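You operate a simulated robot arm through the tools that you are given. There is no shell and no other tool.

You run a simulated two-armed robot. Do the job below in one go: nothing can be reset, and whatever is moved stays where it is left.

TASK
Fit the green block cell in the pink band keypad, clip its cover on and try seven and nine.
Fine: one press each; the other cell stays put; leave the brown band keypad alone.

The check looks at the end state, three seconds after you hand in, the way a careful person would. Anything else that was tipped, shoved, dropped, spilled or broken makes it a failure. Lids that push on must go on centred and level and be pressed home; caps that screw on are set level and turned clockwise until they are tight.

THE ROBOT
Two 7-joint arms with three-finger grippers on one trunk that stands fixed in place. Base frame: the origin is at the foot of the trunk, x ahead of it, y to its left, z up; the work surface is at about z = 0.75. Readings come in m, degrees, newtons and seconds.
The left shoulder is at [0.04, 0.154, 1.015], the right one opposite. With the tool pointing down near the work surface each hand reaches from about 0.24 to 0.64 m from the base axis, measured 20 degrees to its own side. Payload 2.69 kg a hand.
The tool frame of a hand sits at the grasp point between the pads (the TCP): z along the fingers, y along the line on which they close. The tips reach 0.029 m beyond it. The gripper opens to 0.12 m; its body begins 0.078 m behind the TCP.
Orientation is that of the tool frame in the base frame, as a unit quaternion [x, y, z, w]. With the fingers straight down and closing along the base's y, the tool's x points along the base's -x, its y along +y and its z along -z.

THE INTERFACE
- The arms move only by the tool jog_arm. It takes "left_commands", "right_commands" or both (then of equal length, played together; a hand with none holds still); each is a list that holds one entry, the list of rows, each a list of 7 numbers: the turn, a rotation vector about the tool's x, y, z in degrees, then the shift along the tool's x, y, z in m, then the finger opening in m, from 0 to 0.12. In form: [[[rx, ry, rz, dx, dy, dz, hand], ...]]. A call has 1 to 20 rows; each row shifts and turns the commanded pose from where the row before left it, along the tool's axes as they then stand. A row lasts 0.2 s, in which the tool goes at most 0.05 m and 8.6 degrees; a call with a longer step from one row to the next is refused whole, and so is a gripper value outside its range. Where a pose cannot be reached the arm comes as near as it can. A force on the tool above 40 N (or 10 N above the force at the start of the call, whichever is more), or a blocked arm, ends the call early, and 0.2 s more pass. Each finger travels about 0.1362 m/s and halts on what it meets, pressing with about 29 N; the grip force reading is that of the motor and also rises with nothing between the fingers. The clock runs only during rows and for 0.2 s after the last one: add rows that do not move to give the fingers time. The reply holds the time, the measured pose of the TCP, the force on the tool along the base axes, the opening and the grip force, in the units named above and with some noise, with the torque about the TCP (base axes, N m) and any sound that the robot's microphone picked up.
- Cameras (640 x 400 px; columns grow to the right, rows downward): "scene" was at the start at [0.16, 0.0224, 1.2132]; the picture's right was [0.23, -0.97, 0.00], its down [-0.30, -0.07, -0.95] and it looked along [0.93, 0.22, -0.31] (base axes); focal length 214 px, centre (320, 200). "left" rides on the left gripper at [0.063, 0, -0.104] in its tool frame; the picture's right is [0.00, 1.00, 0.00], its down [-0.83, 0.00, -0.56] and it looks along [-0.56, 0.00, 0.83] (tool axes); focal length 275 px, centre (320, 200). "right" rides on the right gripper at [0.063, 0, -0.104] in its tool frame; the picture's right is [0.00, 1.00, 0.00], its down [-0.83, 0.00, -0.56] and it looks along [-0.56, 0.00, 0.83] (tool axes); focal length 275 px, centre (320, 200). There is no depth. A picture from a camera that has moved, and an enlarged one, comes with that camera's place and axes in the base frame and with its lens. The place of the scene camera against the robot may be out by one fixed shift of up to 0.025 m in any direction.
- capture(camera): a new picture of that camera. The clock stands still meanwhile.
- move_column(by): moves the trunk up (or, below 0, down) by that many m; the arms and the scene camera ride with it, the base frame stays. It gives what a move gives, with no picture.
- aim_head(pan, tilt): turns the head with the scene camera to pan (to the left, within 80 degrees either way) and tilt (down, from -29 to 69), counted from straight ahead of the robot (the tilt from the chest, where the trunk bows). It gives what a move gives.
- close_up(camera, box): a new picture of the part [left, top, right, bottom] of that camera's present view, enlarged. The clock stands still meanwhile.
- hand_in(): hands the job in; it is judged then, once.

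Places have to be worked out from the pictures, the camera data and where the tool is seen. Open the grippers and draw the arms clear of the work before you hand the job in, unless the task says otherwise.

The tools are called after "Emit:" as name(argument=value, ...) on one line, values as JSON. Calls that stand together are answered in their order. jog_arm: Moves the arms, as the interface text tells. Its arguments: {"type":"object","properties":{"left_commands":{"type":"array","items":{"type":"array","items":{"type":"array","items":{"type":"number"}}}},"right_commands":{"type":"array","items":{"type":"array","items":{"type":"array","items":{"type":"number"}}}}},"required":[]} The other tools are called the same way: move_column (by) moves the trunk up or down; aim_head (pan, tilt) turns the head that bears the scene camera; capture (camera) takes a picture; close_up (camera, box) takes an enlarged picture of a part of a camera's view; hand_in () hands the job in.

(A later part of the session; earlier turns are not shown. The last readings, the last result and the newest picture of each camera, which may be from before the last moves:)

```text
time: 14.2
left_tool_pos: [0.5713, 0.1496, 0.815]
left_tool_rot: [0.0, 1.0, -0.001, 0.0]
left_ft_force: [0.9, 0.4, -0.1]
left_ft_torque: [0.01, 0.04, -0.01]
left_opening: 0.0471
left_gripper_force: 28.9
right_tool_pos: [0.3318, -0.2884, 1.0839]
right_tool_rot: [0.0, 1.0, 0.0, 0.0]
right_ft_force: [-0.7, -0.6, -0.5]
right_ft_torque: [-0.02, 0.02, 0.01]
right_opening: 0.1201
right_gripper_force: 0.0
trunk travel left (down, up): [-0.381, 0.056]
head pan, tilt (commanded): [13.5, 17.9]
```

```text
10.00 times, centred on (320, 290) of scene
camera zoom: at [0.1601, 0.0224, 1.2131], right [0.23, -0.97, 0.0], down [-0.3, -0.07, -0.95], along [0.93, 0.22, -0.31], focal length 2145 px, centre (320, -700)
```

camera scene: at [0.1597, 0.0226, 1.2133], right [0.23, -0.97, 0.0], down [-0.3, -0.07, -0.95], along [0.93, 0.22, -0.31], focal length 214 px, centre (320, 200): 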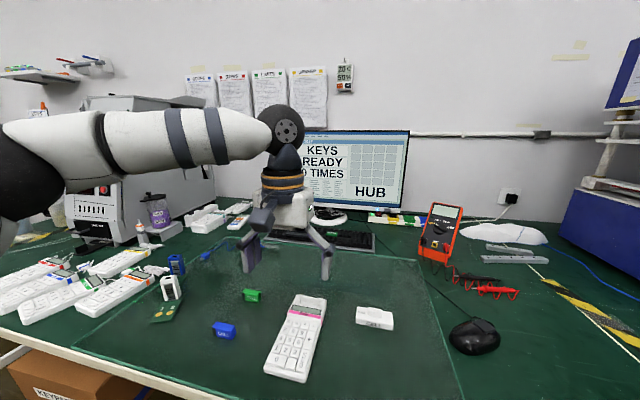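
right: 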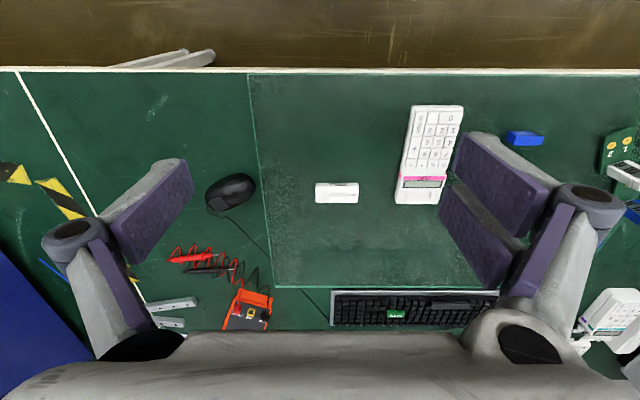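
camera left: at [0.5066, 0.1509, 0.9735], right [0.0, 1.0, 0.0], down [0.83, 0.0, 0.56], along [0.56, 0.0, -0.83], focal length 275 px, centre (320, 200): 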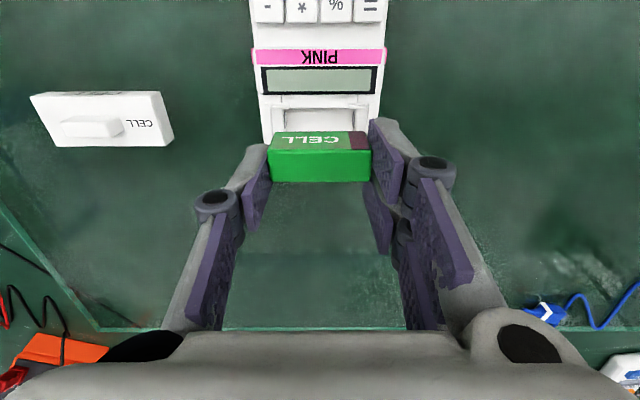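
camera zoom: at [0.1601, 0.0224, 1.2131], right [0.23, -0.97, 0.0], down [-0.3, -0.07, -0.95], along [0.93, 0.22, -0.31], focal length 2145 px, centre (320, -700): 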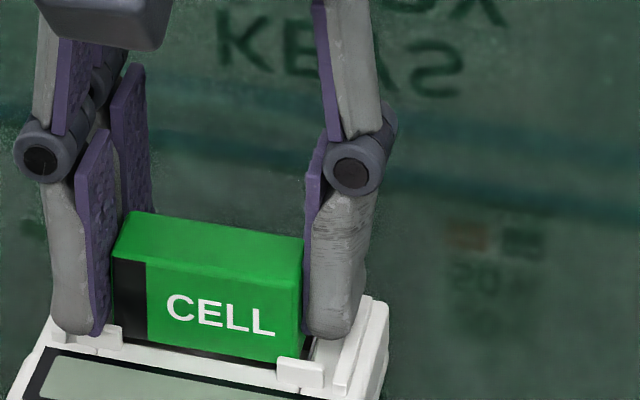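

No resistance; the cell's bottom is at the rim. Symmetry marks now show the bay centre about 0.6 mm to +y, so I trim back a little and lower further.

Emit:
jog_arm(left_commands=[[[0, 0, 0, 0, 0.0006, 0, 0.044], [0, 0, 0, 0, 0, 0.0015, 0.044], [0, 0, 0, 0, 0, 0.0015, 0.044], [0, 0, 0, 0, 0, 0, 0.044]]])

Emit:
close_up(camera="left", box=[250, 95, 390, 185])

Emit:
close_up(camera="scene", box=[290, 270, 350, 310])

```text
time: 15.2
left_tool_pos: [0.5709, 0.1509, 0.8119]
left_tool_rot: [0.0, 1.0, 0.0, 0.0]
left_ft_force: [1.3, -0.9, 1.5]
left_ft_torque: [0.04, -0.07, -0.02]
left_opening: 0.0467
left_gripper_force: 29.1
right_tool_pos: [0.3319, -0.2883, 1.0861]
right_tool_rot: [0.001, 1.0, 0.0, 0.0]
right_ft_force: [-0.5, 0.5, 0.0]
right_ft_torque: [-0.02, -0.03, 0.02]
right_opening: 0.1201
right_gripper_force: 0.1
trunk travel left (down, up): [-0.381, 0.056]
head pan, tilt (commanded): [13.5, 17.9]
```

```text
4.44 times, centred on (320, 140) of left
camera zoom: at [0.5092, 0.1508, 0.9168], right [0.0, 1.0, 0.0], down [0.83, 0.0, 0.56], along [0.56, 0.0, -0.83], focal length 1224 px, centre (320, 467)
```

zoom: 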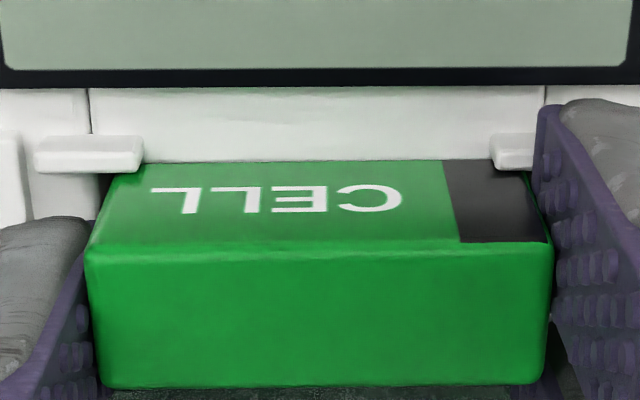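

```text
10.00 times, centred on (320, 290) of scene
camera zoom: at [0.16, 0.0224, 1.2132], right [0.23, -0.97, 0.0], down [-0.3, -0.07, -0.95], along [0.93, 0.22, -0.31], focal length 2145 px, centre (320, -700)
```

zoom: 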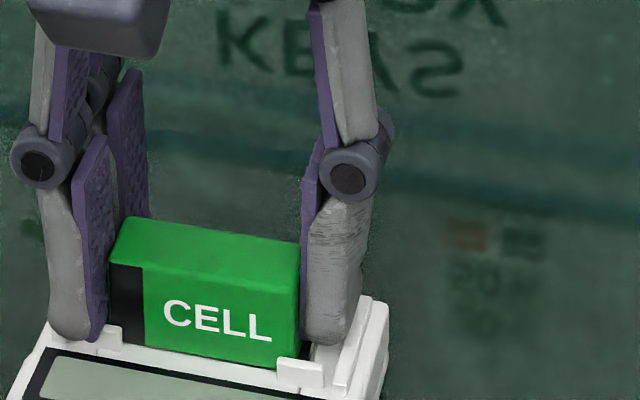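

Alignment in y is now within a fraction of a millimetre and force is near zero. I continue down 4.5 mm and watch for resistance.

Emit:
jog_arm(left_commands=[[[0, 0, 0, 0, 0, 0.0015, 0.044], [0, 0, 0, 0, 0, 0.0015, 0.044], [0, 0, 0, 0, 0, 0.0015, 0.044], [0, 0, 0, 0, 0, 0, 0.044]]])

Emit:
close_up(camera="left", box=[250, 95, 390, 185])

Emit:
close_up(camera="scene", box=[290, 270, 350, 310])

```text
time: 16.2
left_tool_pos: [0.5711, 0.1488, 0.811]
left_tool_rot: [-0.001, 1.0, 0.0, 0.004]
left_ft_force: [9.5, 2.6, 34.0]
left_ft_torque: [0.97, 0.04, -0.28]
left_opening: 0.0469
left_gripper_force: 28.9
right_tool_pos: [0.3317, -0.2896, 1.0863]
right_tool_rot: [0.0, 1.0, 0.001, 0.001]
right_ft_force: [-0.6, -0.1, 0.1]
right_ft_torque: [0.02, -0.01, -0.02]
right_opening: 0.1198
right_gripper_force: 0.0
trunk travel left (down, up): [-0.381, 0.056]
head pan, tilt (commanded): [13.5, 17.9]
```

```text
4.44 times, centred on (320, 140) of left
camera zoom: at [0.5084, 0.1508, 0.9158], right [0.0, 1.0, 0.0], down [0.83, 0.0, 0.56], along [0.56, 0.0, -0.83], focal length 1224 px, centre (320, 467)
```

zoom: 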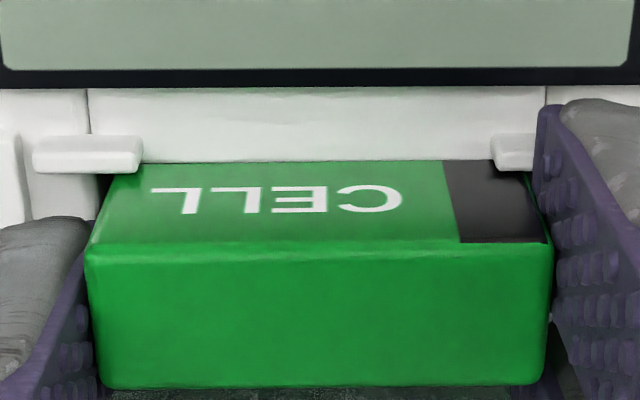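

```text
10.00 times, centred on (320, 290) of scene
camera zoom: at [0.1583, 0.022, 1.2139], right [0.23, -0.97, 0.0], down [-0.3, -0.07, -0.95], along [0.93, 0.22, -0.31], focal length 2145 px, centre (320, -700)
```

zoom: 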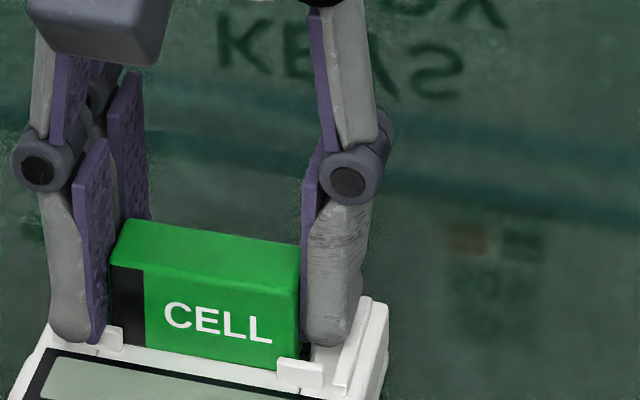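

Contact at 34 N: the torque places it at the near +y corner, where a finger tip meets the bay's corner rib, so the cell is gripped too deep. I lift straight up, take the cell back to its free spot on the mat and will regrip it nearer its top.

Emit:
jog_arm(left_commands=[[[0, 0, 0, 0, 0, -0.005, 0.044], [0, 0, 0, 0, 0, -0.02, 0.044], [0, 0, 0, 0, 0, -0.02, 0.044], [0, 0, 0, 0, 0, -0.015, 0.044], [0, 0, 0, 0, 0.04, 0, 0.044], [0, 0, 0, 0, 0.04, 0, 0.044], [0, 0, 0, 0, 0.04, 0, 0.044], [0, 0, 0, 0, 0.04, 0, 0.044], [0, 0, 0, 0, 0, 0, 0.044]]])

Emit:
capture(camera="left")

Emit:
close_up(camera="scene", box=[200, 210, 340, 310])

```text
time: 18.2
left_tool_pos: [0.5674, 0.3119, 0.868]
left_tool_rot: [0.0, 1.0, 0.0, 0.0]
left_ft_force: [-0.2, 0.0, -0.6]
left_ft_torque: [-0.02, -0.03, 0.0]
left_opening: 0.0471
left_gripper_force: 28.9
right_tool_pos: [0.3315, -0.2891, 1.0852]
right_tool_rot: [0.0, 1.0, 0.0, -0.001]
right_ft_force: [-0.6, -0.1, -0.1]
right_ft_torque: [-0.02, -0.01, 0.03]
right_opening: 0.1196
right_gripper_force: 0.0
trunk travel left (down, up): [-0.381, 0.056]
head pan, tilt (commanded): [13.5, 17.9]
```

```text
taken
camera left: at [0.5062, 0.3115, 0.9725], right [0.0, 1.0, 0.0], down [0.83, 0.0, 0.56], along [0.56, 0.0, -0.83], focal length 275 px, centre (320, 200)
```

left: 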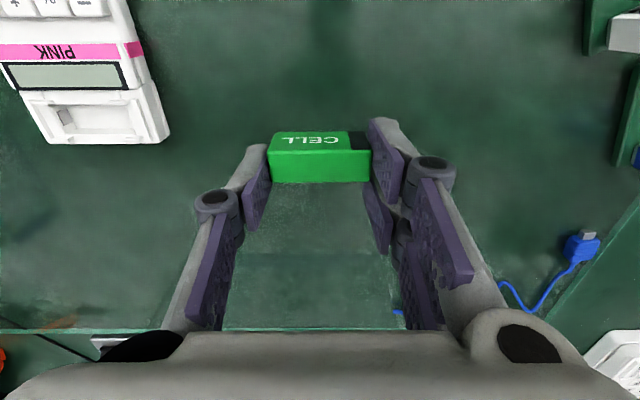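

```text
4.00 times, centred on (270, 260) of scene
camera zoom: at [0.16, 0.0224, 1.2132], right [0.23, -0.97, 0.0], down [-0.3, -0.07, -0.95], along [0.93, 0.22, -0.31], focal length 858 px, centre (520, -40)
```

zoom: 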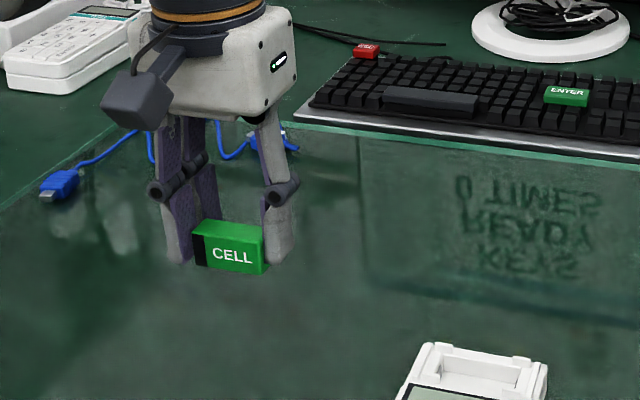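

The cell is unchanged in the grip and the keypad did not move. I lower it to just above the mat at its old spot, then settle it with 1 mm steps.

Emit:
jog_arm(left_commands=[[[0, 0, 0, 0, 0, 0.02, 0.044], [0, 0, 0, 0, 0, 0.02, 0.044], [0, 0, 0, 0, 0, 0.02, 0.044], [0, 0, 0, 0, 0, 0.011, 0.044], [0, 0, 0, 0, 0, 0.001, 0.044], [0, 0, 0, 0, 0, 0.001, 0.044], [0, 0, 0, 0, 0, 0, 0.044]]])

```text
time: 19.8
left_tool_pos: [0.5702, 0.3111, 0.7939]
left_tool_rot: [0.0, 1.0, 0.0, 0.0]
left_ft_force: [0.2, 0.2, 0.2]
left_ft_torque: [-0.02, 0.0, 0.0]
left_opening: 0.0468
left_gripper_force: 29.1
right_tool_pos: [0.3314, -0.2886, 1.0851]
right_tool_rot: [0.0, 1.0, 0.0, 0.0]
right_ft_force: [0.4, -0.5, 0.2]
right_ft_torque: [0.03, -0.02, 0.03]
right_opening: 0.12
right_gripper_force: 0.0
trunk travel left (down, up): [-0.381, 0.056]
head pan, tilt (commanded): [13.5, 17.9]
```

No force yet; I lower by half-millimetres to feel the mat.

Emit:
jog_arm(left_commands=[[[0, 0, 0, 0, 0, 0.0007, 0.044], [0, 0, 0, 0, 0, 0, 0.044]]])

```text
time: 20.4
left_tool_pos: [0.5706, 0.3103, 0.7932]
left_tool_rot: [0.001, 1.0, 0.0, 0.001]
left_ft_force: [0.3, 0.2, -1.0]
left_ft_torque: [0.02, -0.01, -0.04]
left_opening: 0.047
left_gripper_force: 29.3
right_tool_pos: [0.3325, -0.2896, 1.0856]
right_tool_rot: [0.0, 1.0, 0.0, 0.0]
right_ft_force: [-0.9, 0.3, 0.5]
right_ft_torque: [-0.01, -0.04, 0.0]
right_opening: 0.1197
right_gripper_force: 0.1
trunk travel left (down, up): [-0.381, 0.056]
head pan, tilt (commanded): [13.5, 17.9]
```

Emit:
jog_arm(left_commands=[[[0, 0, 0, 0, 0, 0.0007, 0.044], [0, 0, 0, 0, 0, 0.0, 0.044]]])

Emit:
close_up(camera="left", box=[250, 95, 390, 185])

```text
time: 21.0
left_tool_pos: [0.5701, 0.3106, 0.7921]
left_tool_rot: [0.0, 1.0, 0.0, 0.0]
left_ft_force: [-0.4, 0.5, -0.4]
left_ft_torque: [0.0, 0.02, -0.02]
left_opening: 0.0465
left_gripper_force: 28.9
right_tool_pos: [0.3319, -0.2883, 1.0847]
right_tool_rot: [0.0, 1.0, 0.0, 0.0]
right_ft_force: [0.1, -0.1, -0.4]
right_ft_torque: [0.0, 0.0, 0.01]
right_opening: 0.1202
right_gripper_force: 0.0
trunk travel left (down, up): [-0.381, 0.056]
head pan, tilt (commanded): [13.5, 17.9]
```

```text
4.44 times, centred on (320, 140) of left
camera zoom: at [0.5083, 0.3111, 0.8979], right [0.0, 1.0, 0.0], down [0.83, 0.0, 0.56], along [0.56, 0.0, -0.83], focal length 1224 px, centre (320, 467)
```

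zoom: 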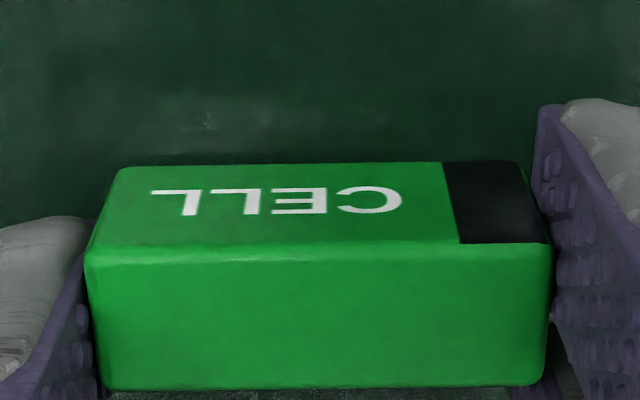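

Still hanging free; two more small steps.

Emit:
jog_arm(left_commands=[[[0, 0, 0, 0, 0, 0.0008, 0.044], [0, 0, 0, 0, 0, 0.0, 0.044], [0, 0, 0, 0, 0, 0.0, 0.044]]])

```text
time: 21.8
left_tool_pos: [0.5713, 0.3103, 0.7924]
left_tool_rot: [0.0, 1.0, -0.001, -0.001]
left_ft_force: [0.3, 1.2, 2.9]
left_ft_torque: [0.01, -0.01, 0.01]
left_opening: 0.0469
left_gripper_force: 28.3
right_tool_pos: [0.3321, -0.2891, 1.0858]
right_tool_rot: [0.0, 1.0, 0.0, 0.001]
right_ft_force: [0.9, 0.2, 0.2]
right_ft_torque: [0.04, -0.02, 0.04]
right_opening: 0.1201
right_gripper_force: 0.1
trunk travel left (down, up): [-0.381, 0.056]
head pan, tilt (commanded): [13.5, 17.9]
```

The cell touches the mat (2.9 N). I open the fingers, rise 5 mm and close again nearer the top.

Emit:
jog_arm(left_commands=[[[0, 0, 0, 0, 0, 0, 0.062], [0, 0, 0, 0, 0, 0, 0.062], [0, 0, 0, 0, 0, -0.0025, 0.062], [0, 0, 0, 0, 0, -0.0025, 0.062], [0, 0, 0, 0, 0, 0, 0.062], [0, 0, 0, 0, 0, 0, 0.052], [0, 0, 0, 0, 0, 0, 0.044], [0, 0, 0, 0, 0, 0, 0.044], [0, 0, 0, 0, 0, 0, 0.044]]])

Emit:
close_up(camera="left", box=[250, 95, 390, 185])

Emit:
close_up(camera="scene", box=[220, 240, 290, 310])

```text
time: 23.8
left_tool_pos: [0.5711, 0.3106, 0.7977]
left_tool_rot: [0.001, 1.0, 0.0, 0.0]
left_ft_force: [0.2, -0.1, 0.5]
left_ft_torque: [0.04, -0.02, 0.0]
left_opening: 0.0469
left_gripper_force: 28.8
right_tool_pos: [0.3317, -0.2893, 1.0865]
right_tool_rot: [0.0, 1.0, 0.001, 0.001]
right_ft_force: [-0.1, -0.8, 1.1]
right_ft_torque: [-0.01, 0.01, 0.01]
right_opening: 0.12
right_gripper_force: 0.0
trunk travel left (down, up): [-0.381, 0.056]
head pan, tilt (commanded): [13.5, 17.9]
```

```text
4.44 times, centred on (320, 140) of left
camera zoom: at [0.5087, 0.3106, 0.9019], right [0.0, 1.0, 0.0], down [0.83, 0.0, 0.56], along [0.56, 0.0, -0.83], focal length 1224 px, centre (320, 467)
```

zoom: 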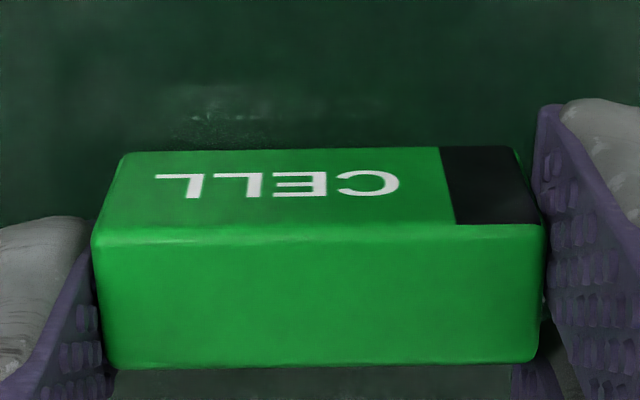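

```text
5.71 times, centred on (255, 275) of scene
camera zoom: at [0.1599, 0.0224, 1.2132], right [0.23, -0.97, 0.0], down [-0.3, -0.07, -0.95], along [0.93, 0.22, -0.31], focal length 1226 px, centre (691, -229)
```

zoom: 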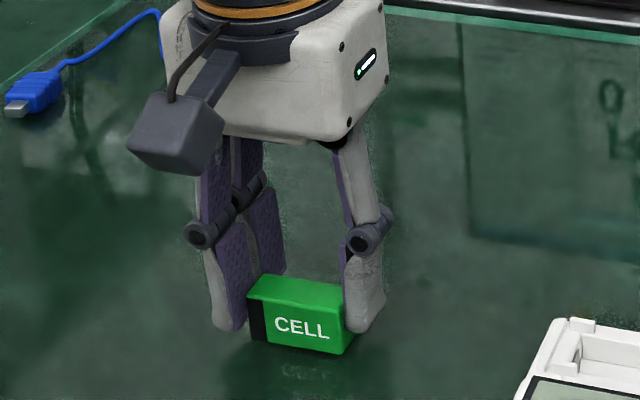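

The new grip covers only the top 6 mm or so. I lift, carry it back over the bay and look.

Emit:
jog_arm(left_commands=[[[0, 0, 0, 0, 0, -0.01, 0.044], [0, 0, 0, 0, 0, -0.02, 0.044], [0, 0, 0, 0, 0, -0.02, 0.044], [0, 0, 0, 0, 0, -0.022, 0.044], [0, 0, 0, 0, -0.04, 0, 0.044], [0, 0, 0, 0, -0.04, 0, 0.044], [0, 0, 0, 0, -0.04, 0, 0.044], [0, 0, 0, 0, -0.04, 0, 0.044], [0, 0, 0, 0, 0, 0, 0.044], [0, 0, 0, 0, 0, 0, 0.044]]])

Emit:
close_up(camera="left", box=[220, 50, 420, 190])

Emit:
close_up(camera="scene", box=[270, 220, 350, 300])

```text
time: 26.0
left_tool_pos: [0.5696, 0.15, 0.869]
left_tool_rot: [0.0, 1.0, 0.001, 0.0]
left_ft_force: [-0.8, 0.1, 0.4]
left_ft_torque: [-0.04, 0.02, -0.01]
left_opening: 0.0467
left_gripper_force: 28.9
right_tool_pos: [0.3322, -0.2892, 1.0853]
right_tool_rot: [0.0, 1.0, 0.0, 0.0]
right_ft_force: [-0.2, -0.1, -1.1]
right_ft_torque: [0.01, 0.02, -0.04]
right_opening: 0.12
right_gripper_force: 0.1
trunk travel left (down, up): [-0.381, 0.056]
head pan, tilt (commanded): [13.5, 17.9]
```

```text
2.86 times, centred on (320, 120) of left
camera zoom: at [0.5082, 0.1503, 0.9737], right [0.0, 1.0, 0.0], down [0.83, 0.0, 0.56], along [0.56, 0.0, -0.83], focal length 786 px, centre (320, 429)
```

zoom: 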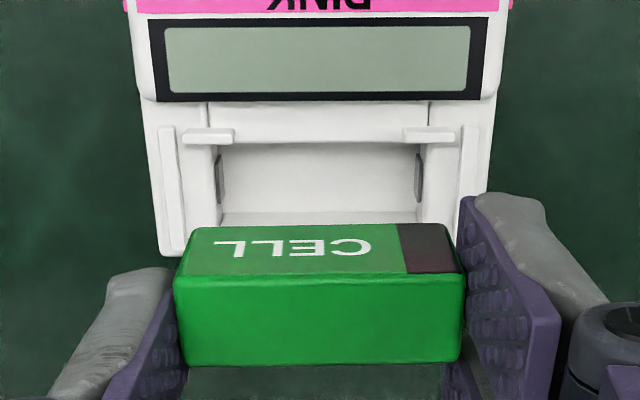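

```text
5.00 times, centred on (310, 260) of scene
camera zoom: at [0.16, 0.0224, 1.2132], right [0.23, -0.97, 0.0], down [-0.3, -0.07, -0.95], along [0.93, 0.22, -0.31], focal length 1072 px, centre (370, -100)
```

zoom: 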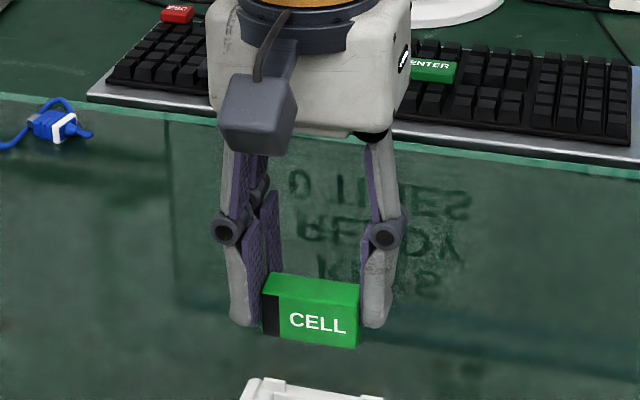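

The bay appears shifted in the wrist view by more than the reported camera motion explains, so I check with the same scene crop as before whether the keypad moved.

Emit:
close_up(camera="scene", box=[260, 285, 340, 345])

Emit:
close_up(camera="scene", box=[200, 260, 420, 397])

Emit:
close_up(camera="left", box=[220, 50, 420, 175])

```text
6.67 times, centred on (300, 315) of scene
camera zoom: at [0.16, 0.0224, 1.2132], right [0.23, -0.97, 0.0], down [-0.3, -0.07, -0.95], along [0.93, 0.22, -0.31], focal length 1430 px, centre (453, -567)
```

zoom: 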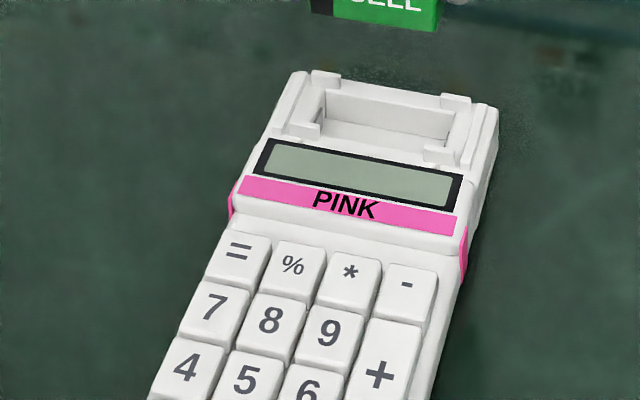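

```text
2.91 times, centred on (310, 328) of scene
camera zoom: at [0.16, 0.0224, 1.2132], right [0.23, -0.97, 0.0], down [-0.3, -0.07, -0.95], along [0.93, 0.22, -0.31], focal length 624 px, centre (349, -174)
```

zoom: 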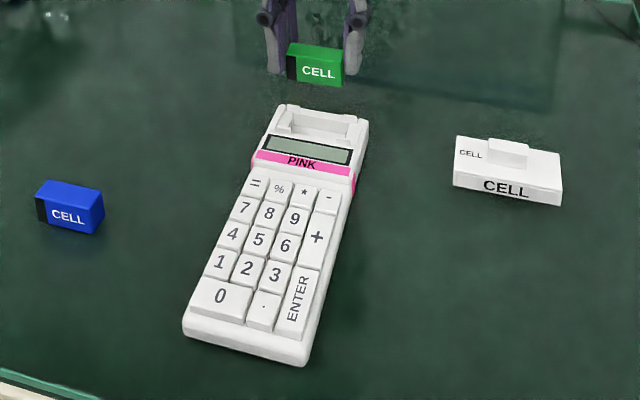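

```text
3.20 times, centred on (320, 112) of left
camera zoom: at [0.5082, 0.1503, 0.9737], right [0.0, 1.0, 0.0], down [0.83, 0.0, 0.56], along [0.56, 0.0, -0.83], focal length 881 px, centre (320, 480)
```

zoom: 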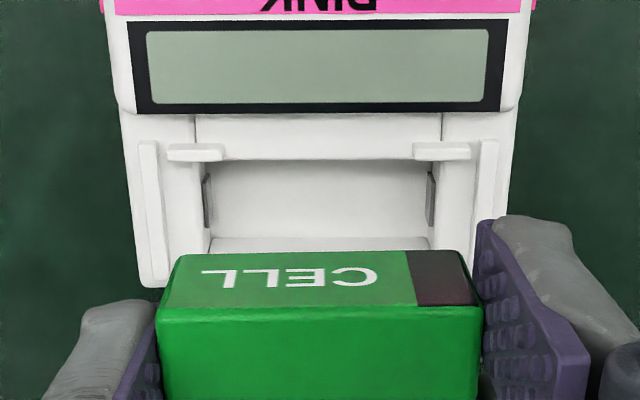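

The keypad slid about 4 mm toward the robot during that contact (no tilt, yaw unchanged). The bay's near edge is now at x ≈ 0.5574 and its centre y ≈ 0.150; I shift the cell −2.2 mm in x and lower to just above it.

Emit:
jog_arm(left_commands=[[[0, 0, 0, 0.0022, -0.0003, 0, 0.044], [0, 0, 0, 0, 0, 0.015, 0.044], [0, 0, 0, 0, 0, 0.015, 0.044], [0, 0, 0, 0, 0, 0.009, 0.044], [0, 0, 0, 0, 0, 0, 0.044], [0, 0, 0, 0, 0, 0, 0.044]]])

Emit:
close_up(camera="left", box=[250, 85, 390, 175])

Emit:
close_up(camera="scene", box=[290, 270, 350, 310])

```text
time: 27.4
left_tool_pos: [0.5683, 0.1494, 0.8311]
left_tool_rot: [0.001, 1.0, 0.0, 0.001]
left_ft_force: [0.3, 0.3, -0.2]
left_ft_torque: [0.02, 0.04, 0.01]
left_opening: 0.0469
left_gripper_force: 29.3
right_tool_pos: [0.3328, -0.2886, 1.0855]
right_tool_rot: [0.0, 1.0, 0.0, 0.001]
right_ft_force: [0.1, -0.3, -0.8]
right_ft_torque: [-0.02, -0.01, 0.02]
right_opening: 0.1199
right_gripper_force: 0.0
trunk travel left (down, up): [-0.381, 0.056]
head pan, tilt (commanded): [13.5, 17.9]
```

```text
4.44 times, centred on (320, 130) of left
camera zoom: at [0.5068, 0.1501, 0.9347], right [0.0, 1.0, 0.0], down [0.83, 0.0, 0.56], along [0.56, 0.0, -0.83], focal length 1224 px, centre (320, 511)
```

zoom: 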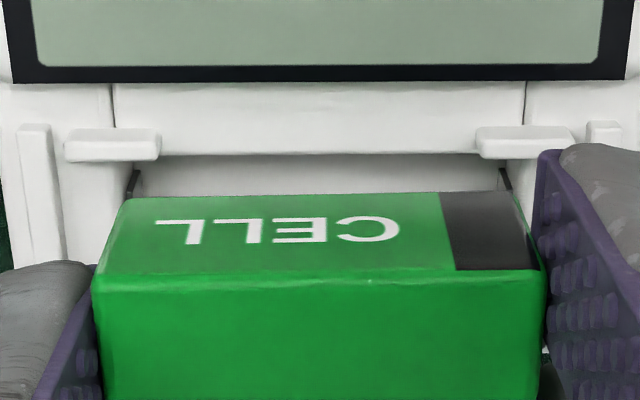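

```text
10.00 times, centred on (320, 290) of scene
camera zoom: at [0.16, 0.0224, 1.2132], right [0.23, -0.97, 0.0], down [-0.3, -0.07, -0.95], along [0.93, 0.22, -0.31], focal length 2145 px, centre (320, -700)
```

zoom: 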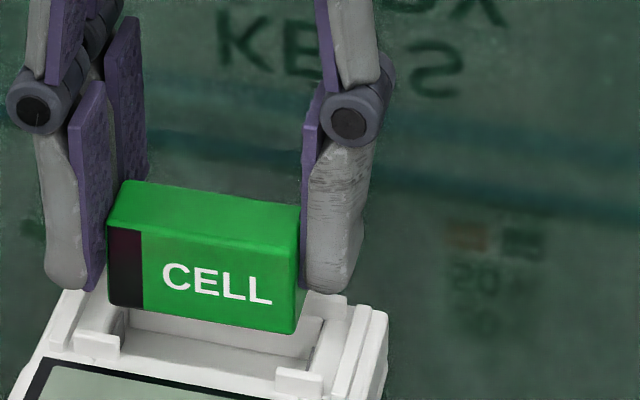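

The rim triangulates to x 0.5574, z 0.777, and the cell (x 0.560–0.578) is centred over the bay in both axes. I trim −0.5 mm in x and lower 9 mm in small steps.

Emit:
jog_arm(left_commands=[[[0, 0, 0, 0.0005, 0, 0.002, 0.044], [0, 0, 0, 0, 0, 0.002, 0.044], [0, 0, 0, 0, 0, 0.002, 0.044], [0, 0, 0, 0, 0, 0.0015, 0.044], [0, 0, 0, 0, 0, 0.0015, 0.044], [0, 0, 0, 0, 0, 0, 0.044]]])

Emit:
close_up(camera="left", box=[250, 85, 390, 175])

Emit:
close_up(camera="scene", box=[290, 270, 350, 310])

```text
time: 28.8
left_tool_pos: [0.5678, 0.1488, 0.8196]
left_tool_rot: [0.001, 1.0, 0.0, -0.001]
left_ft_force: [-0.5, -0.1, -1.0]
left_ft_torque: [0.0, -0.01, 0.01]
left_opening: 0.0469
left_gripper_force: 28.8
right_tool_pos: [0.3325, -0.2888, 1.0857]
right_tool_rot: [0.0, 1.0, 0.0, 0.0]
right_ft_force: [0.2, -0.5, 0.4]
right_ft_torque: [0.02, 0.01, -0.02]
right_opening: 0.12
right_gripper_force: 0.1
trunk travel left (down, up): [-0.381, 0.056]
head pan, tilt (commanded): [13.5, 17.9]
```

```text
4.44 times, centred on (320, 130) of left
camera zoom: at [0.506, 0.1497, 0.9255], right [0.0, 1.0, 0.0], down [0.83, 0.0, 0.56], along [0.56, 0.0, -0.83], focal length 1224 px, centre (320, 511)
```

zoom: 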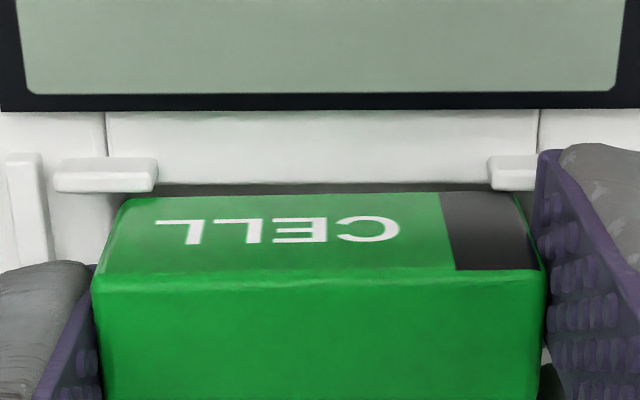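

```text
10.00 times, centred on (320, 290) of scene
camera zoom: at [0.16, 0.0224, 1.2132], right [0.23, -0.97, 0.0], down [-0.3, -0.07, -0.95], along [0.93, 0.22, -0.31], focal length 2145 px, centre (320, -700)
```

zoom: 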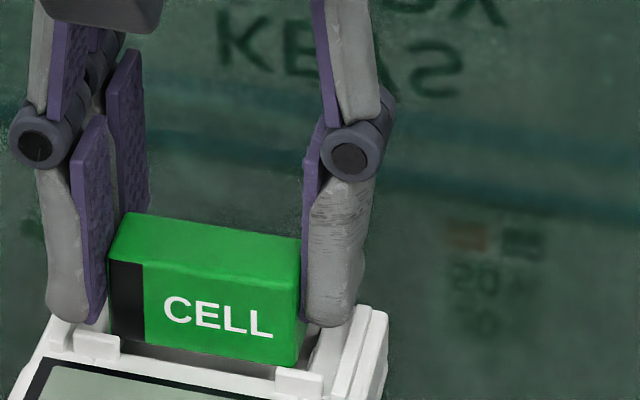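

Cell bottom is at rim level, still free and centred. I go on lowering by 1 mm steps.

Emit:
jog_arm(left_commands=[[[0, 0, 0, 0, 0.0002, 0.001, 0.044], [0, 0, 0, 0, 0, 0.001, 0.044], [0, 0, 0, 0, 0, 0.001, 0.044], [0, 0, 0, 0, 0, 0.001, 0.044], [0, 0, 0, 0, 0, 0, 0.044]]])

Emit:
close_up(camera="left", box=[250, 85, 390, 175])

Emit:
close_up(camera="scene", box=[290, 270, 350, 310])

```text
time: 30.0
left_tool_pos: [0.5679, 0.1512, 0.8177]
left_tool_rot: [0.001, 1.0, 0.0, 0.0]
left_ft_force: [-0.4, -0.1, -0.2]
left_ft_torque: [-0.04, 0.01, 0.03]
left_opening: 0.0468
left_gripper_force: 29.2
right_tool_pos: [0.3314, -0.2887, 1.0852]
right_tool_rot: [0.0, 1.0, 0.0, 0.0]
right_ft_force: [0.6, 0.1, -0.3]
right_ft_torque: [0.03, -0.02, 0.05]
right_opening: 0.1202
right_gripper_force: 0.0
trunk travel left (down, up): [-0.381, 0.056]
head pan, tilt (commanded): [13.5, 17.9]
```

```text
4.44 times, centred on (320, 130) of left
camera zoom: at [0.5064, 0.1507, 0.9215], right [0.0, 1.0, 0.0], down [0.83, 0.0, 0.56], along [0.56, 0.0, -0.83], focal length 1224 px, centre (320, 511)
```

zoom: 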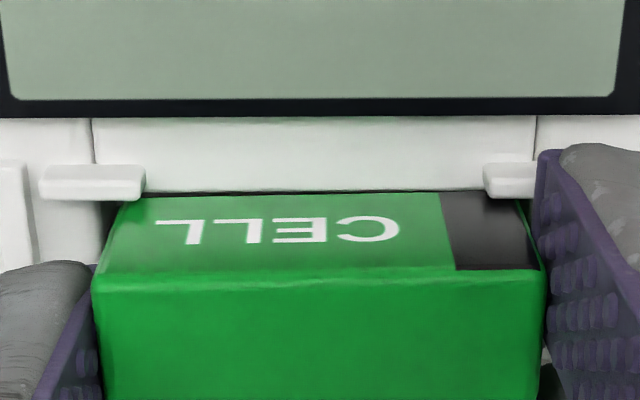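

```text
10.00 times, centred on (320, 290) of scene
camera zoom: at [0.16, 0.0224, 1.2132], right [0.23, -0.97, 0.0], down [-0.3, -0.07, -0.95], along [0.93, 0.22, -0.31], focal length 2145 px, centre (320, -700)
```

zoom: 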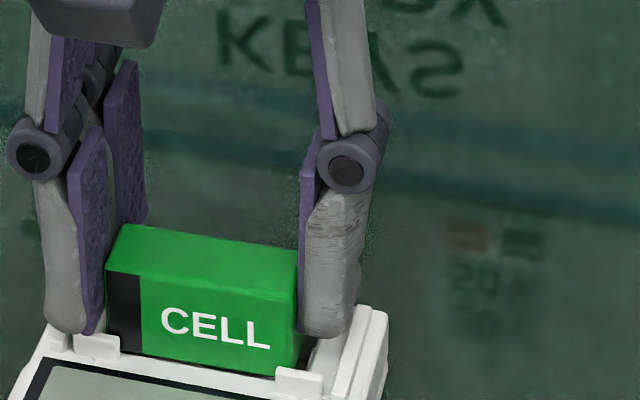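

No force, and geometry says the cell's bottom is now about 4 mm inside the bay; it sits 0.7 mm to +y of centre, so I trim that and lower 5 mm more, stopping before the finger tips reach the ribs.

Emit:
jog_arm(left_commands=[[[0, 0, 0, 0, -0.0005, 0, 0.044], [0, 0, 0, 0, 0, 0.001, 0.044], [0, 0, 0, 0, 0, 0.001, 0.044], [0, 0, 0, 0, 0, 0.001, 0.044], [0, 0, 0, 0, 0, 0, 0.044]]])

Emit:
close_up(camera="left", box=[250, 85, 390, 175])

Emit:
close_up(camera="scene", box=[290, 270, 350, 310])

```text
time: 31.2
left_tool_pos: [0.5685, 0.1501, 0.814]
left_tool_rot: [0.001, 1.0, 0.0, 0.001]
left_ft_force: [-0.6, 0.3, -0.1]
left_ft_torque: [0.03, -0.01, -0.04]
left_opening: 0.0471
left_gripper_force: 29.2
right_tool_pos: [0.3327, -0.2901, 1.0849]
right_tool_rot: [0.0, 1.0, 0.001, 0.0]
right_ft_force: [0.5, -0.4, 0.2]
right_ft_torque: [0.04, -0.02, -0.01]
right_opening: 0.1203
right_gripper_force: 0.2
trunk travel left (down, up): [-0.381, 0.056]
head pan, tilt (commanded): [13.5, 17.9]
```

```text
4.44 times, centred on (320, 130) of left
camera zoom: at [0.5063, 0.15, 0.919], right [0.0, 1.0, 0.0], down [0.83, 0.0, 0.56], along [0.56, 0.0, -0.83], focal length 1224 px, centre (320, 511)
```

zoom: 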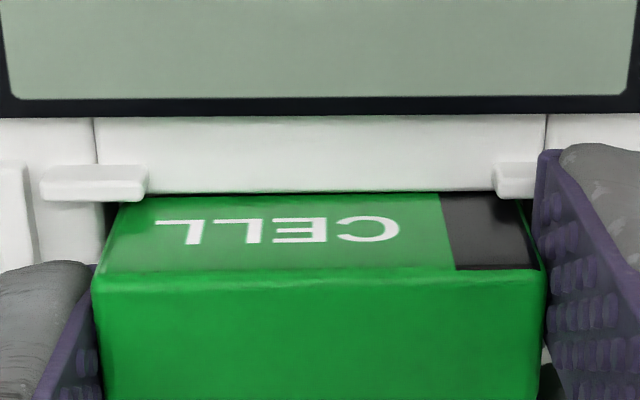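

```text
10.00 times, centred on (320, 290) of scene
camera zoom: at [0.16, 0.0224, 1.2132], right [0.23, -0.97, 0.0], down [-0.3, -0.07, -0.95], along [0.93, 0.22, -0.31], focal length 2145 px, centre (320, -700)
```

zoom: 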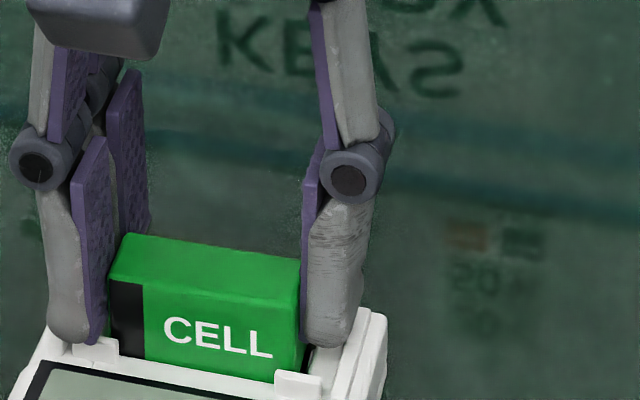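

Still no force, cell bottom roughly 6–7 mm inside. I lower 3 mm more in 1 mm steps.

Emit:
jog_arm(left_commands=[[[0, 0, 0, 0.0005, 0, 0.001, 0.044], [0, 0, 0, 0, 0, 0.001, 0.044], [0, 0, 0, 0, 0, 0.0005, 0.044], [0, 0, 0, 0, 0, 0, 0.044]]])

Emit:
close_up(camera="left", box=[250, 85, 390, 175])

Emit:
close_up(camera="scene", box=[290, 270, 350, 310])

```text
time: 32.2
left_tool_pos: [0.5677, 0.149, 0.8118]
left_tool_rot: [0.0, 1.0, 0.0, 0.001]
left_ft_force: [0.3, 1.1, 2.6]
left_ft_torque: [0.09, 0.07, 0.01]
left_opening: 0.0468
left_gripper_force: 29.1
right_tool_pos: [0.3318, -0.289, 1.085]
right_tool_rot: [0.0, 1.0, 0.0, 0.001]
right_ft_force: [0.1, 0.1, 0.2]
right_ft_torque: [0.0, 0.01, 0.01]
right_opening: 0.1203
right_gripper_force: 0.0
trunk travel left (down, up): [-0.381, 0.056]
head pan, tilt (commanded): [13.5, 17.9]
```

```text
4.44 times, centred on (320, 130) of left
camera zoom: at [0.506, 0.1499, 0.9165], right [0.0, 1.0, 0.0], down [0.83, 0.0, 0.56], along [0.56, 0.0, -0.83], focal length 1224 px, centre (320, 511)
```

zoom: 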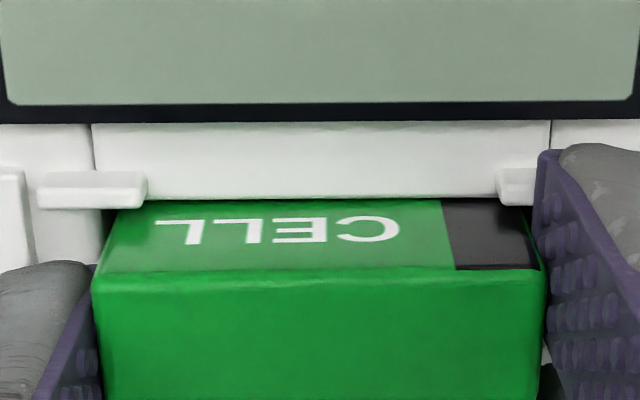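

```text
10.00 times, centred on (320, 290) of scene
camera zoom: at [0.1598, 0.0224, 1.2132], right [0.23, -0.97, 0.0], down [-0.3, -0.07, -0.95], along [0.93, 0.22, -0.31], focal length 2145 px, centre (320, -700)
```

zoom: 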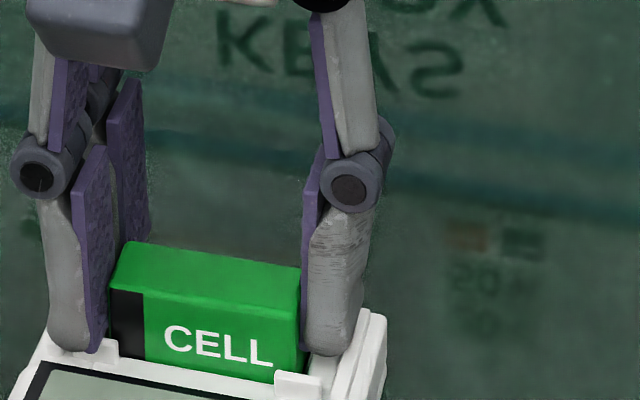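

The rim now hides the cell's lower edge: it is about 9 mm into the bay with only 2.6 N of contact. I ease up 1 mm, open the fingers modestly, and rise clear.

Emit:
jog_arm(left_commands=[[[0, 0, 0, 0, 0, -0.001, 0.044], [0, 0, 0, 0, 0, 0, 0.05], [0, 0, 0, 0, 0, 0, 0.056], [0, 0, 0, 0, 0, 0, 0.058], [0, 0, 0, 0, 0, -0.005, 0.058], [0, 0, 0, 0, 0, -0.01, 0.058], [0, 0, 0, 0, 0, -0.02, 0.058], [0, 0, 0, 0, 0, -0.015, 0.058], [0, 0, 0, 0, 0, 0, 0.058]]])

Emit:
capture(camera="left")

Emit:
close_up(camera="left", box=[240, 60, 400, 160])

Emit:
close_up(camera="scene", box=[290, 270, 350, 310])

```text
time: 34.2
left_tool_pos: [0.567, 0.1501, 0.8635]
left_tool_rot: [0.0, 1.0, 0.0, 0.0]
left_ft_force: [0.0, 0.5, 0.2]
left_ft_torque: [-0.02, 0.01, 0.04]
left_opening: 0.0582
left_gripper_force: 0.0
right_tool_pos: [0.3327, -0.2904, 1.085]
right_tool_rot: [0.0, 1.0, 0.0, 0.0]
right_ft_force: [-0.3, 0.0, 0.2]
right_ft_torque: [-0.01, -0.04, 0.01]
right_opening: 0.1202
right_gripper_force: 0.1
trunk travel left (down, up): [-0.381, 0.056]
head pan, tilt (commanded): [13.5, 17.9]
```

```text
taken
camera left: at [0.5046, 0.1502, 0.9684], right [0.0, 1.0, 0.0], down [0.83, 0.0, 0.56], along [0.56, 0.0, -0.83], focal length 275 px, centre (320, 200)
```

left: 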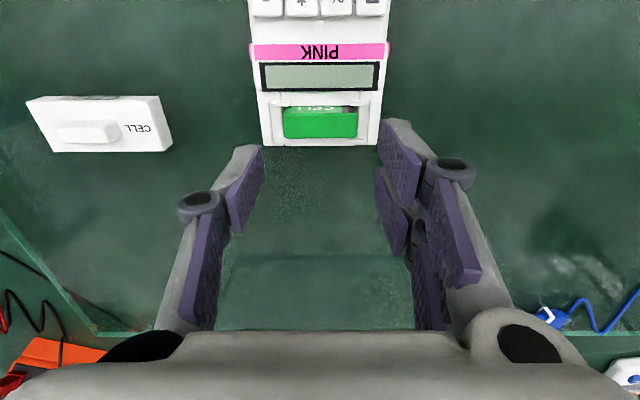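

```text
4.00 times, centred on (320, 110) of left
camera zoom: at [0.5046, 0.1502, 0.9684], right [0.0, 1.0, 0.0], down [0.83, 0.0, 0.56], along [0.56, 0.0, -0.83], focal length 1101 px, centre (320, 560)
```

zoom: 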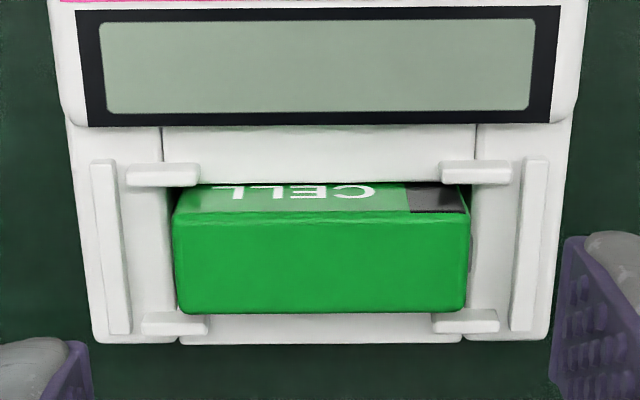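

```text
10.00 times, centred on (320, 290) of scene
camera zoom: at [0.16, 0.0224, 1.2131], right [0.23, -0.97, 0.0], down [-0.3, -0.07, -0.95], along [0.93, 0.22, -0.31], focal length 2145 px, centre (320, -700)
```

zoom: 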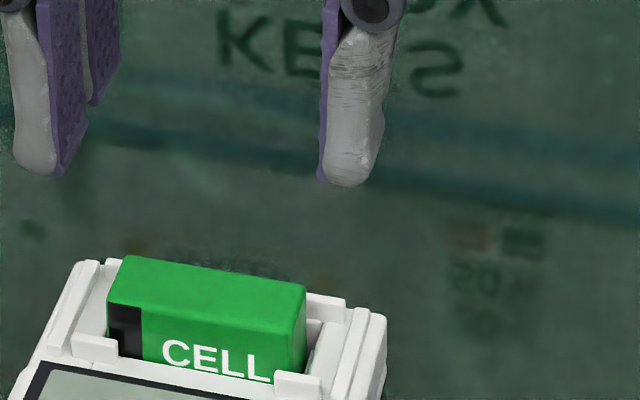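

The cell sits level in the bay, released. I close the fingers and press its top down gently to seat it fully.

Emit:
jog_arm(left_commands=[[[0, 0, 0, -0.001, 0, 0, 0.03], [0, 0, 0, 0, 0, 0, 0.0], [0, 0, 0, 0, 0, 0.015, 0.0], [0, 0, 0, 0, 0, 0.015, 0.0], [0, 0, 0, 0, 0, 0.008, 0.0], [0, 0, 0, 0, 0, 0, 0.0]]])

Emit:
close_up(camera="scene", box=[280, 255, 350, 310])

Emit:
capture(camera="left")

```text
time: 35.6
left_tool_pos: [0.5691, 0.1512, 0.8243]
left_tool_rot: [0.0, 1.0, 0.0, 0.0]
left_ft_force: [-0.2, 0.3, -0.2]
left_ft_torque: [0.04, 0.03, 0.01]
left_opening: 0.0
left_gripper_force: 28.5
right_tool_pos: [0.3321, -0.2891, 1.0852]
right_tool_rot: [0.0, 1.0, 0.0, 0.0]
right_ft_force: [1.0, 0.3, -0.4]
right_ft_torque: [-0.01, 0.01, 0.02]
right_opening: 0.1199
right_gripper_force: 0.0
trunk travel left (down, up): [-0.381, 0.056]
head pan, tilt (commanded): [13.5, 17.9]
```

```text
7.27 times, centred on (315, 282) of scene
camera zoom: at [0.1599, 0.0224, 1.2132], right [0.23, -0.97, 0.0], down [-0.3, -0.07, -0.95], along [0.93, 0.22, -0.31], focal length 1560 px, centre (356, -400)
```

zoom: 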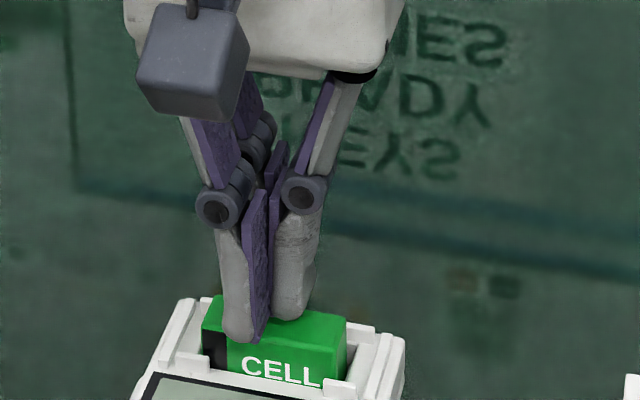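

```text
taken
camera left: at [0.5055, 0.1509, 0.9292], right [0.0, 1.0, 0.0], down [0.83, 0.0, 0.56], along [0.56, 0.0, -0.83], focal length 275 px, centre (320, 200)
```

left: 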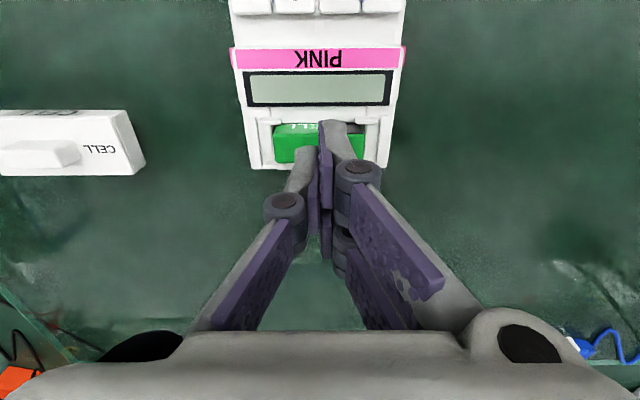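

Closed tips hover about 6 mm above the cell top. I press down in 1 mm steps, reading the force.

Emit:
jog_arm(left_commands=[[[0, 0, 0, 0, 0, 0.0015, 0.0], [0, 0, 0, 0, 0, 0.0015, 0.0], [0, 0, 0, 0, 0, 0.001, 0.0], [0, 0, 0, 0, 0, 0.001, 0.0], [0, 0, 0, 0, 0, 0, 0.0]]])

Emit:
close_up(camera="scene", box=[280, 255, 350, 310])

```text
time: 36.8
left_tool_pos: [0.5694, 0.1499, 0.8201]
left_tool_rot: [0.0, 1.0, -0.001, 0.0]
left_ft_force: [0.1, 0.3, 0.6]
left_ft_torque: [-0.01, 0.0, 0.0]
left_opening: 0.0
left_gripper_force: 28.2
right_tool_pos: [0.3314, -0.29, 1.0853]
right_tool_rot: [-0.001, 1.0, 0.0, 0.0]
right_ft_force: [0.8, 0.8, 0.1]
right_ft_torque: [0.01, 0.01, -0.03]
right_opening: 0.1196
right_gripper_force: 0.0
trunk travel left (down, up): [-0.381, 0.056]
head pan, tilt (commanded): [13.5, 17.9]
```

```text
7.27 times, centred on (315, 282) of scene
camera zoom: at [0.16, 0.0224, 1.2132], right [0.23, -0.97, 0.0], down [-0.3, -0.07, -0.95], along [0.93, 0.22, -0.31], focal length 1560 px, centre (356, -400)
```

zoom: 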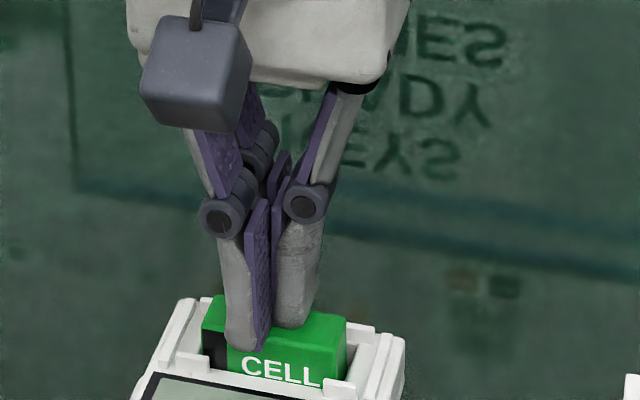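

Tips are just above the cell. I continue 3 mm more with force checks.

Emit:
jog_arm(left_commands=[[[0, 0, 0, 0, 0, 0.001, 0.0], [0, 0, 0, 0, 0, 0.001, 0.0], [0, 0, 0, 0, 0, 0, 0.0]]])

```text
time: 37.6
left_tool_pos: [0.5696, 0.1507, 0.818]
left_tool_rot: [0.0, 1.0, 0.0, 0.0]
left_ft_force: [-0.1, -0.7, -0.5]
left_ft_torque: [-0.01, 0.03, 0.03]
left_opening: 0.0
left_gripper_force: 28.2
right_tool_pos: [0.3325, -0.2893, 1.0845]
right_tool_rot: [0.0, 1.0, 0.0, 0.0]
right_ft_force: [0.0, 0.3, 0.3]
right_ft_torque: [0.01, -0.01, 0.0]
right_opening: 0.1201
right_gripper_force: 0.1
trunk travel left (down, up): [-0.381, 0.056]
head pan, tilt (commanded): [13.5, 17.9]
```

Emit:
jog_arm(left_commands=[[[0, 0, 0, 0, 0, 0.001, 0.0], [0, 0, 0, 0, 0, 0.001, 0.0], [0, 0, 0, 0, 0, 0, 0.0]]])

Emit:
close_up(camera="scene", box=[280, 255, 350, 310])

Emit:
close_up(camera="left", box=[240, 90, 400, 190])

```text
time: 38.4
left_tool_pos: [0.5697, 0.1495, 0.8176]
left_tool_rot: [0.0, 1.0, 0.0, 0.001]
left_ft_force: [-0.3, -0.1, 6.5]
left_ft_torque: [0.05, 0.04, 0.01]
left_opening: 0.0061
left_gripper_force: 28.8
right_tool_pos: [0.3324, -0.2887, 1.0856]
right_tool_rot: [0.0, 1.0, 0.0, 0.0]
right_ft_force: [-0.6, -0.1, -0.2]
right_ft_torque: [-0.01, 0.05, -0.01]
right_opening: 0.1201
right_gripper_force: 0.1
trunk travel left (down, up): [-0.381, 0.056]
head pan, tilt (commanded): [13.5, 17.9]
```

```text
7.27 times, centred on (315, 282) of scene
camera zoom: at [0.1594, 0.0223, 1.2134], right [0.23, -0.97, 0.0], down [-0.3, -0.07, -0.95], along [0.93, 0.22, -0.31], focal length 1560 px, centre (356, -400)
```

zoom: 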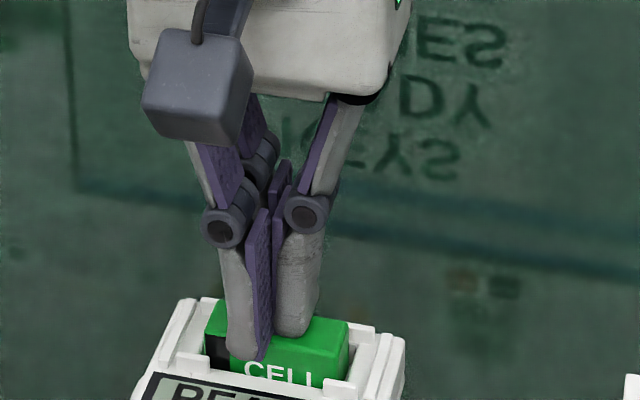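

```text
4.00 times, centred on (320, 140) of left
camera zoom: at [0.5068, 0.1504, 0.9205], right [0.0, 1.0, 0.0], down [0.83, 0.0, 0.56], along [0.56, 0.0, -0.83], focal length 1101 px, centre (320, 440)
```

zoom: 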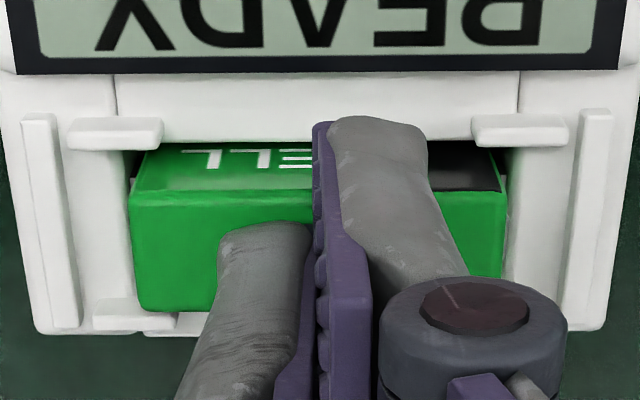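

The keypad's display now says READY, so the cell makes contact. I press one more millimetre to make sure it is home.

Emit:
jog_arm(left_commands=[[[0, 0, 0, 0, 0, 0.001, 0.0], [0, 0, 0, 0, 0, 0.0005, 0.0], [0, 0, 0, 0, 0, 0, 0.0]]])

Emit:
close_up(camera="scene", box=[280, 255, 350, 310])

```text
time: 39.2
left_tool_pos: [0.569, 0.1495, 0.8148]
left_tool_rot: [-0.001, 1.0, 0.0, 0.001]
left_ft_force: [5.4, 3.6, 17.8]
left_ft_torque: [0.12, -0.09, -0.02]
left_opening: 0.0059
left_gripper_force: 28.4
right_tool_pos: [0.3305, -0.2895, 1.0855]
right_tool_rot: [0.0, 1.0, 0.0, 0.001]
right_ft_force: [-0.8, 0.5, 0.3]
right_ft_torque: [0.02, 0.01, -0.01]
right_opening: 0.1203
right_gripper_force: 0.0
trunk travel left (down, up): [-0.381, 0.056]
head pan, tilt (commanded): [13.5, 17.9]
```

```text
7.27 times, centred on (315, 282) of scene
camera zoom: at [0.1591, 0.0224, 1.2135], right [0.23, -0.97, 0.0], down [-0.3, -0.07, -0.95], along [0.93, 0.22, -0.31], focal length 1560 px, centre (356, -400)
```

zoom: 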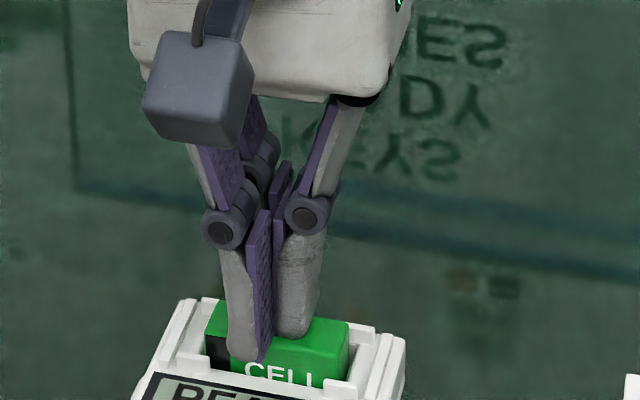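

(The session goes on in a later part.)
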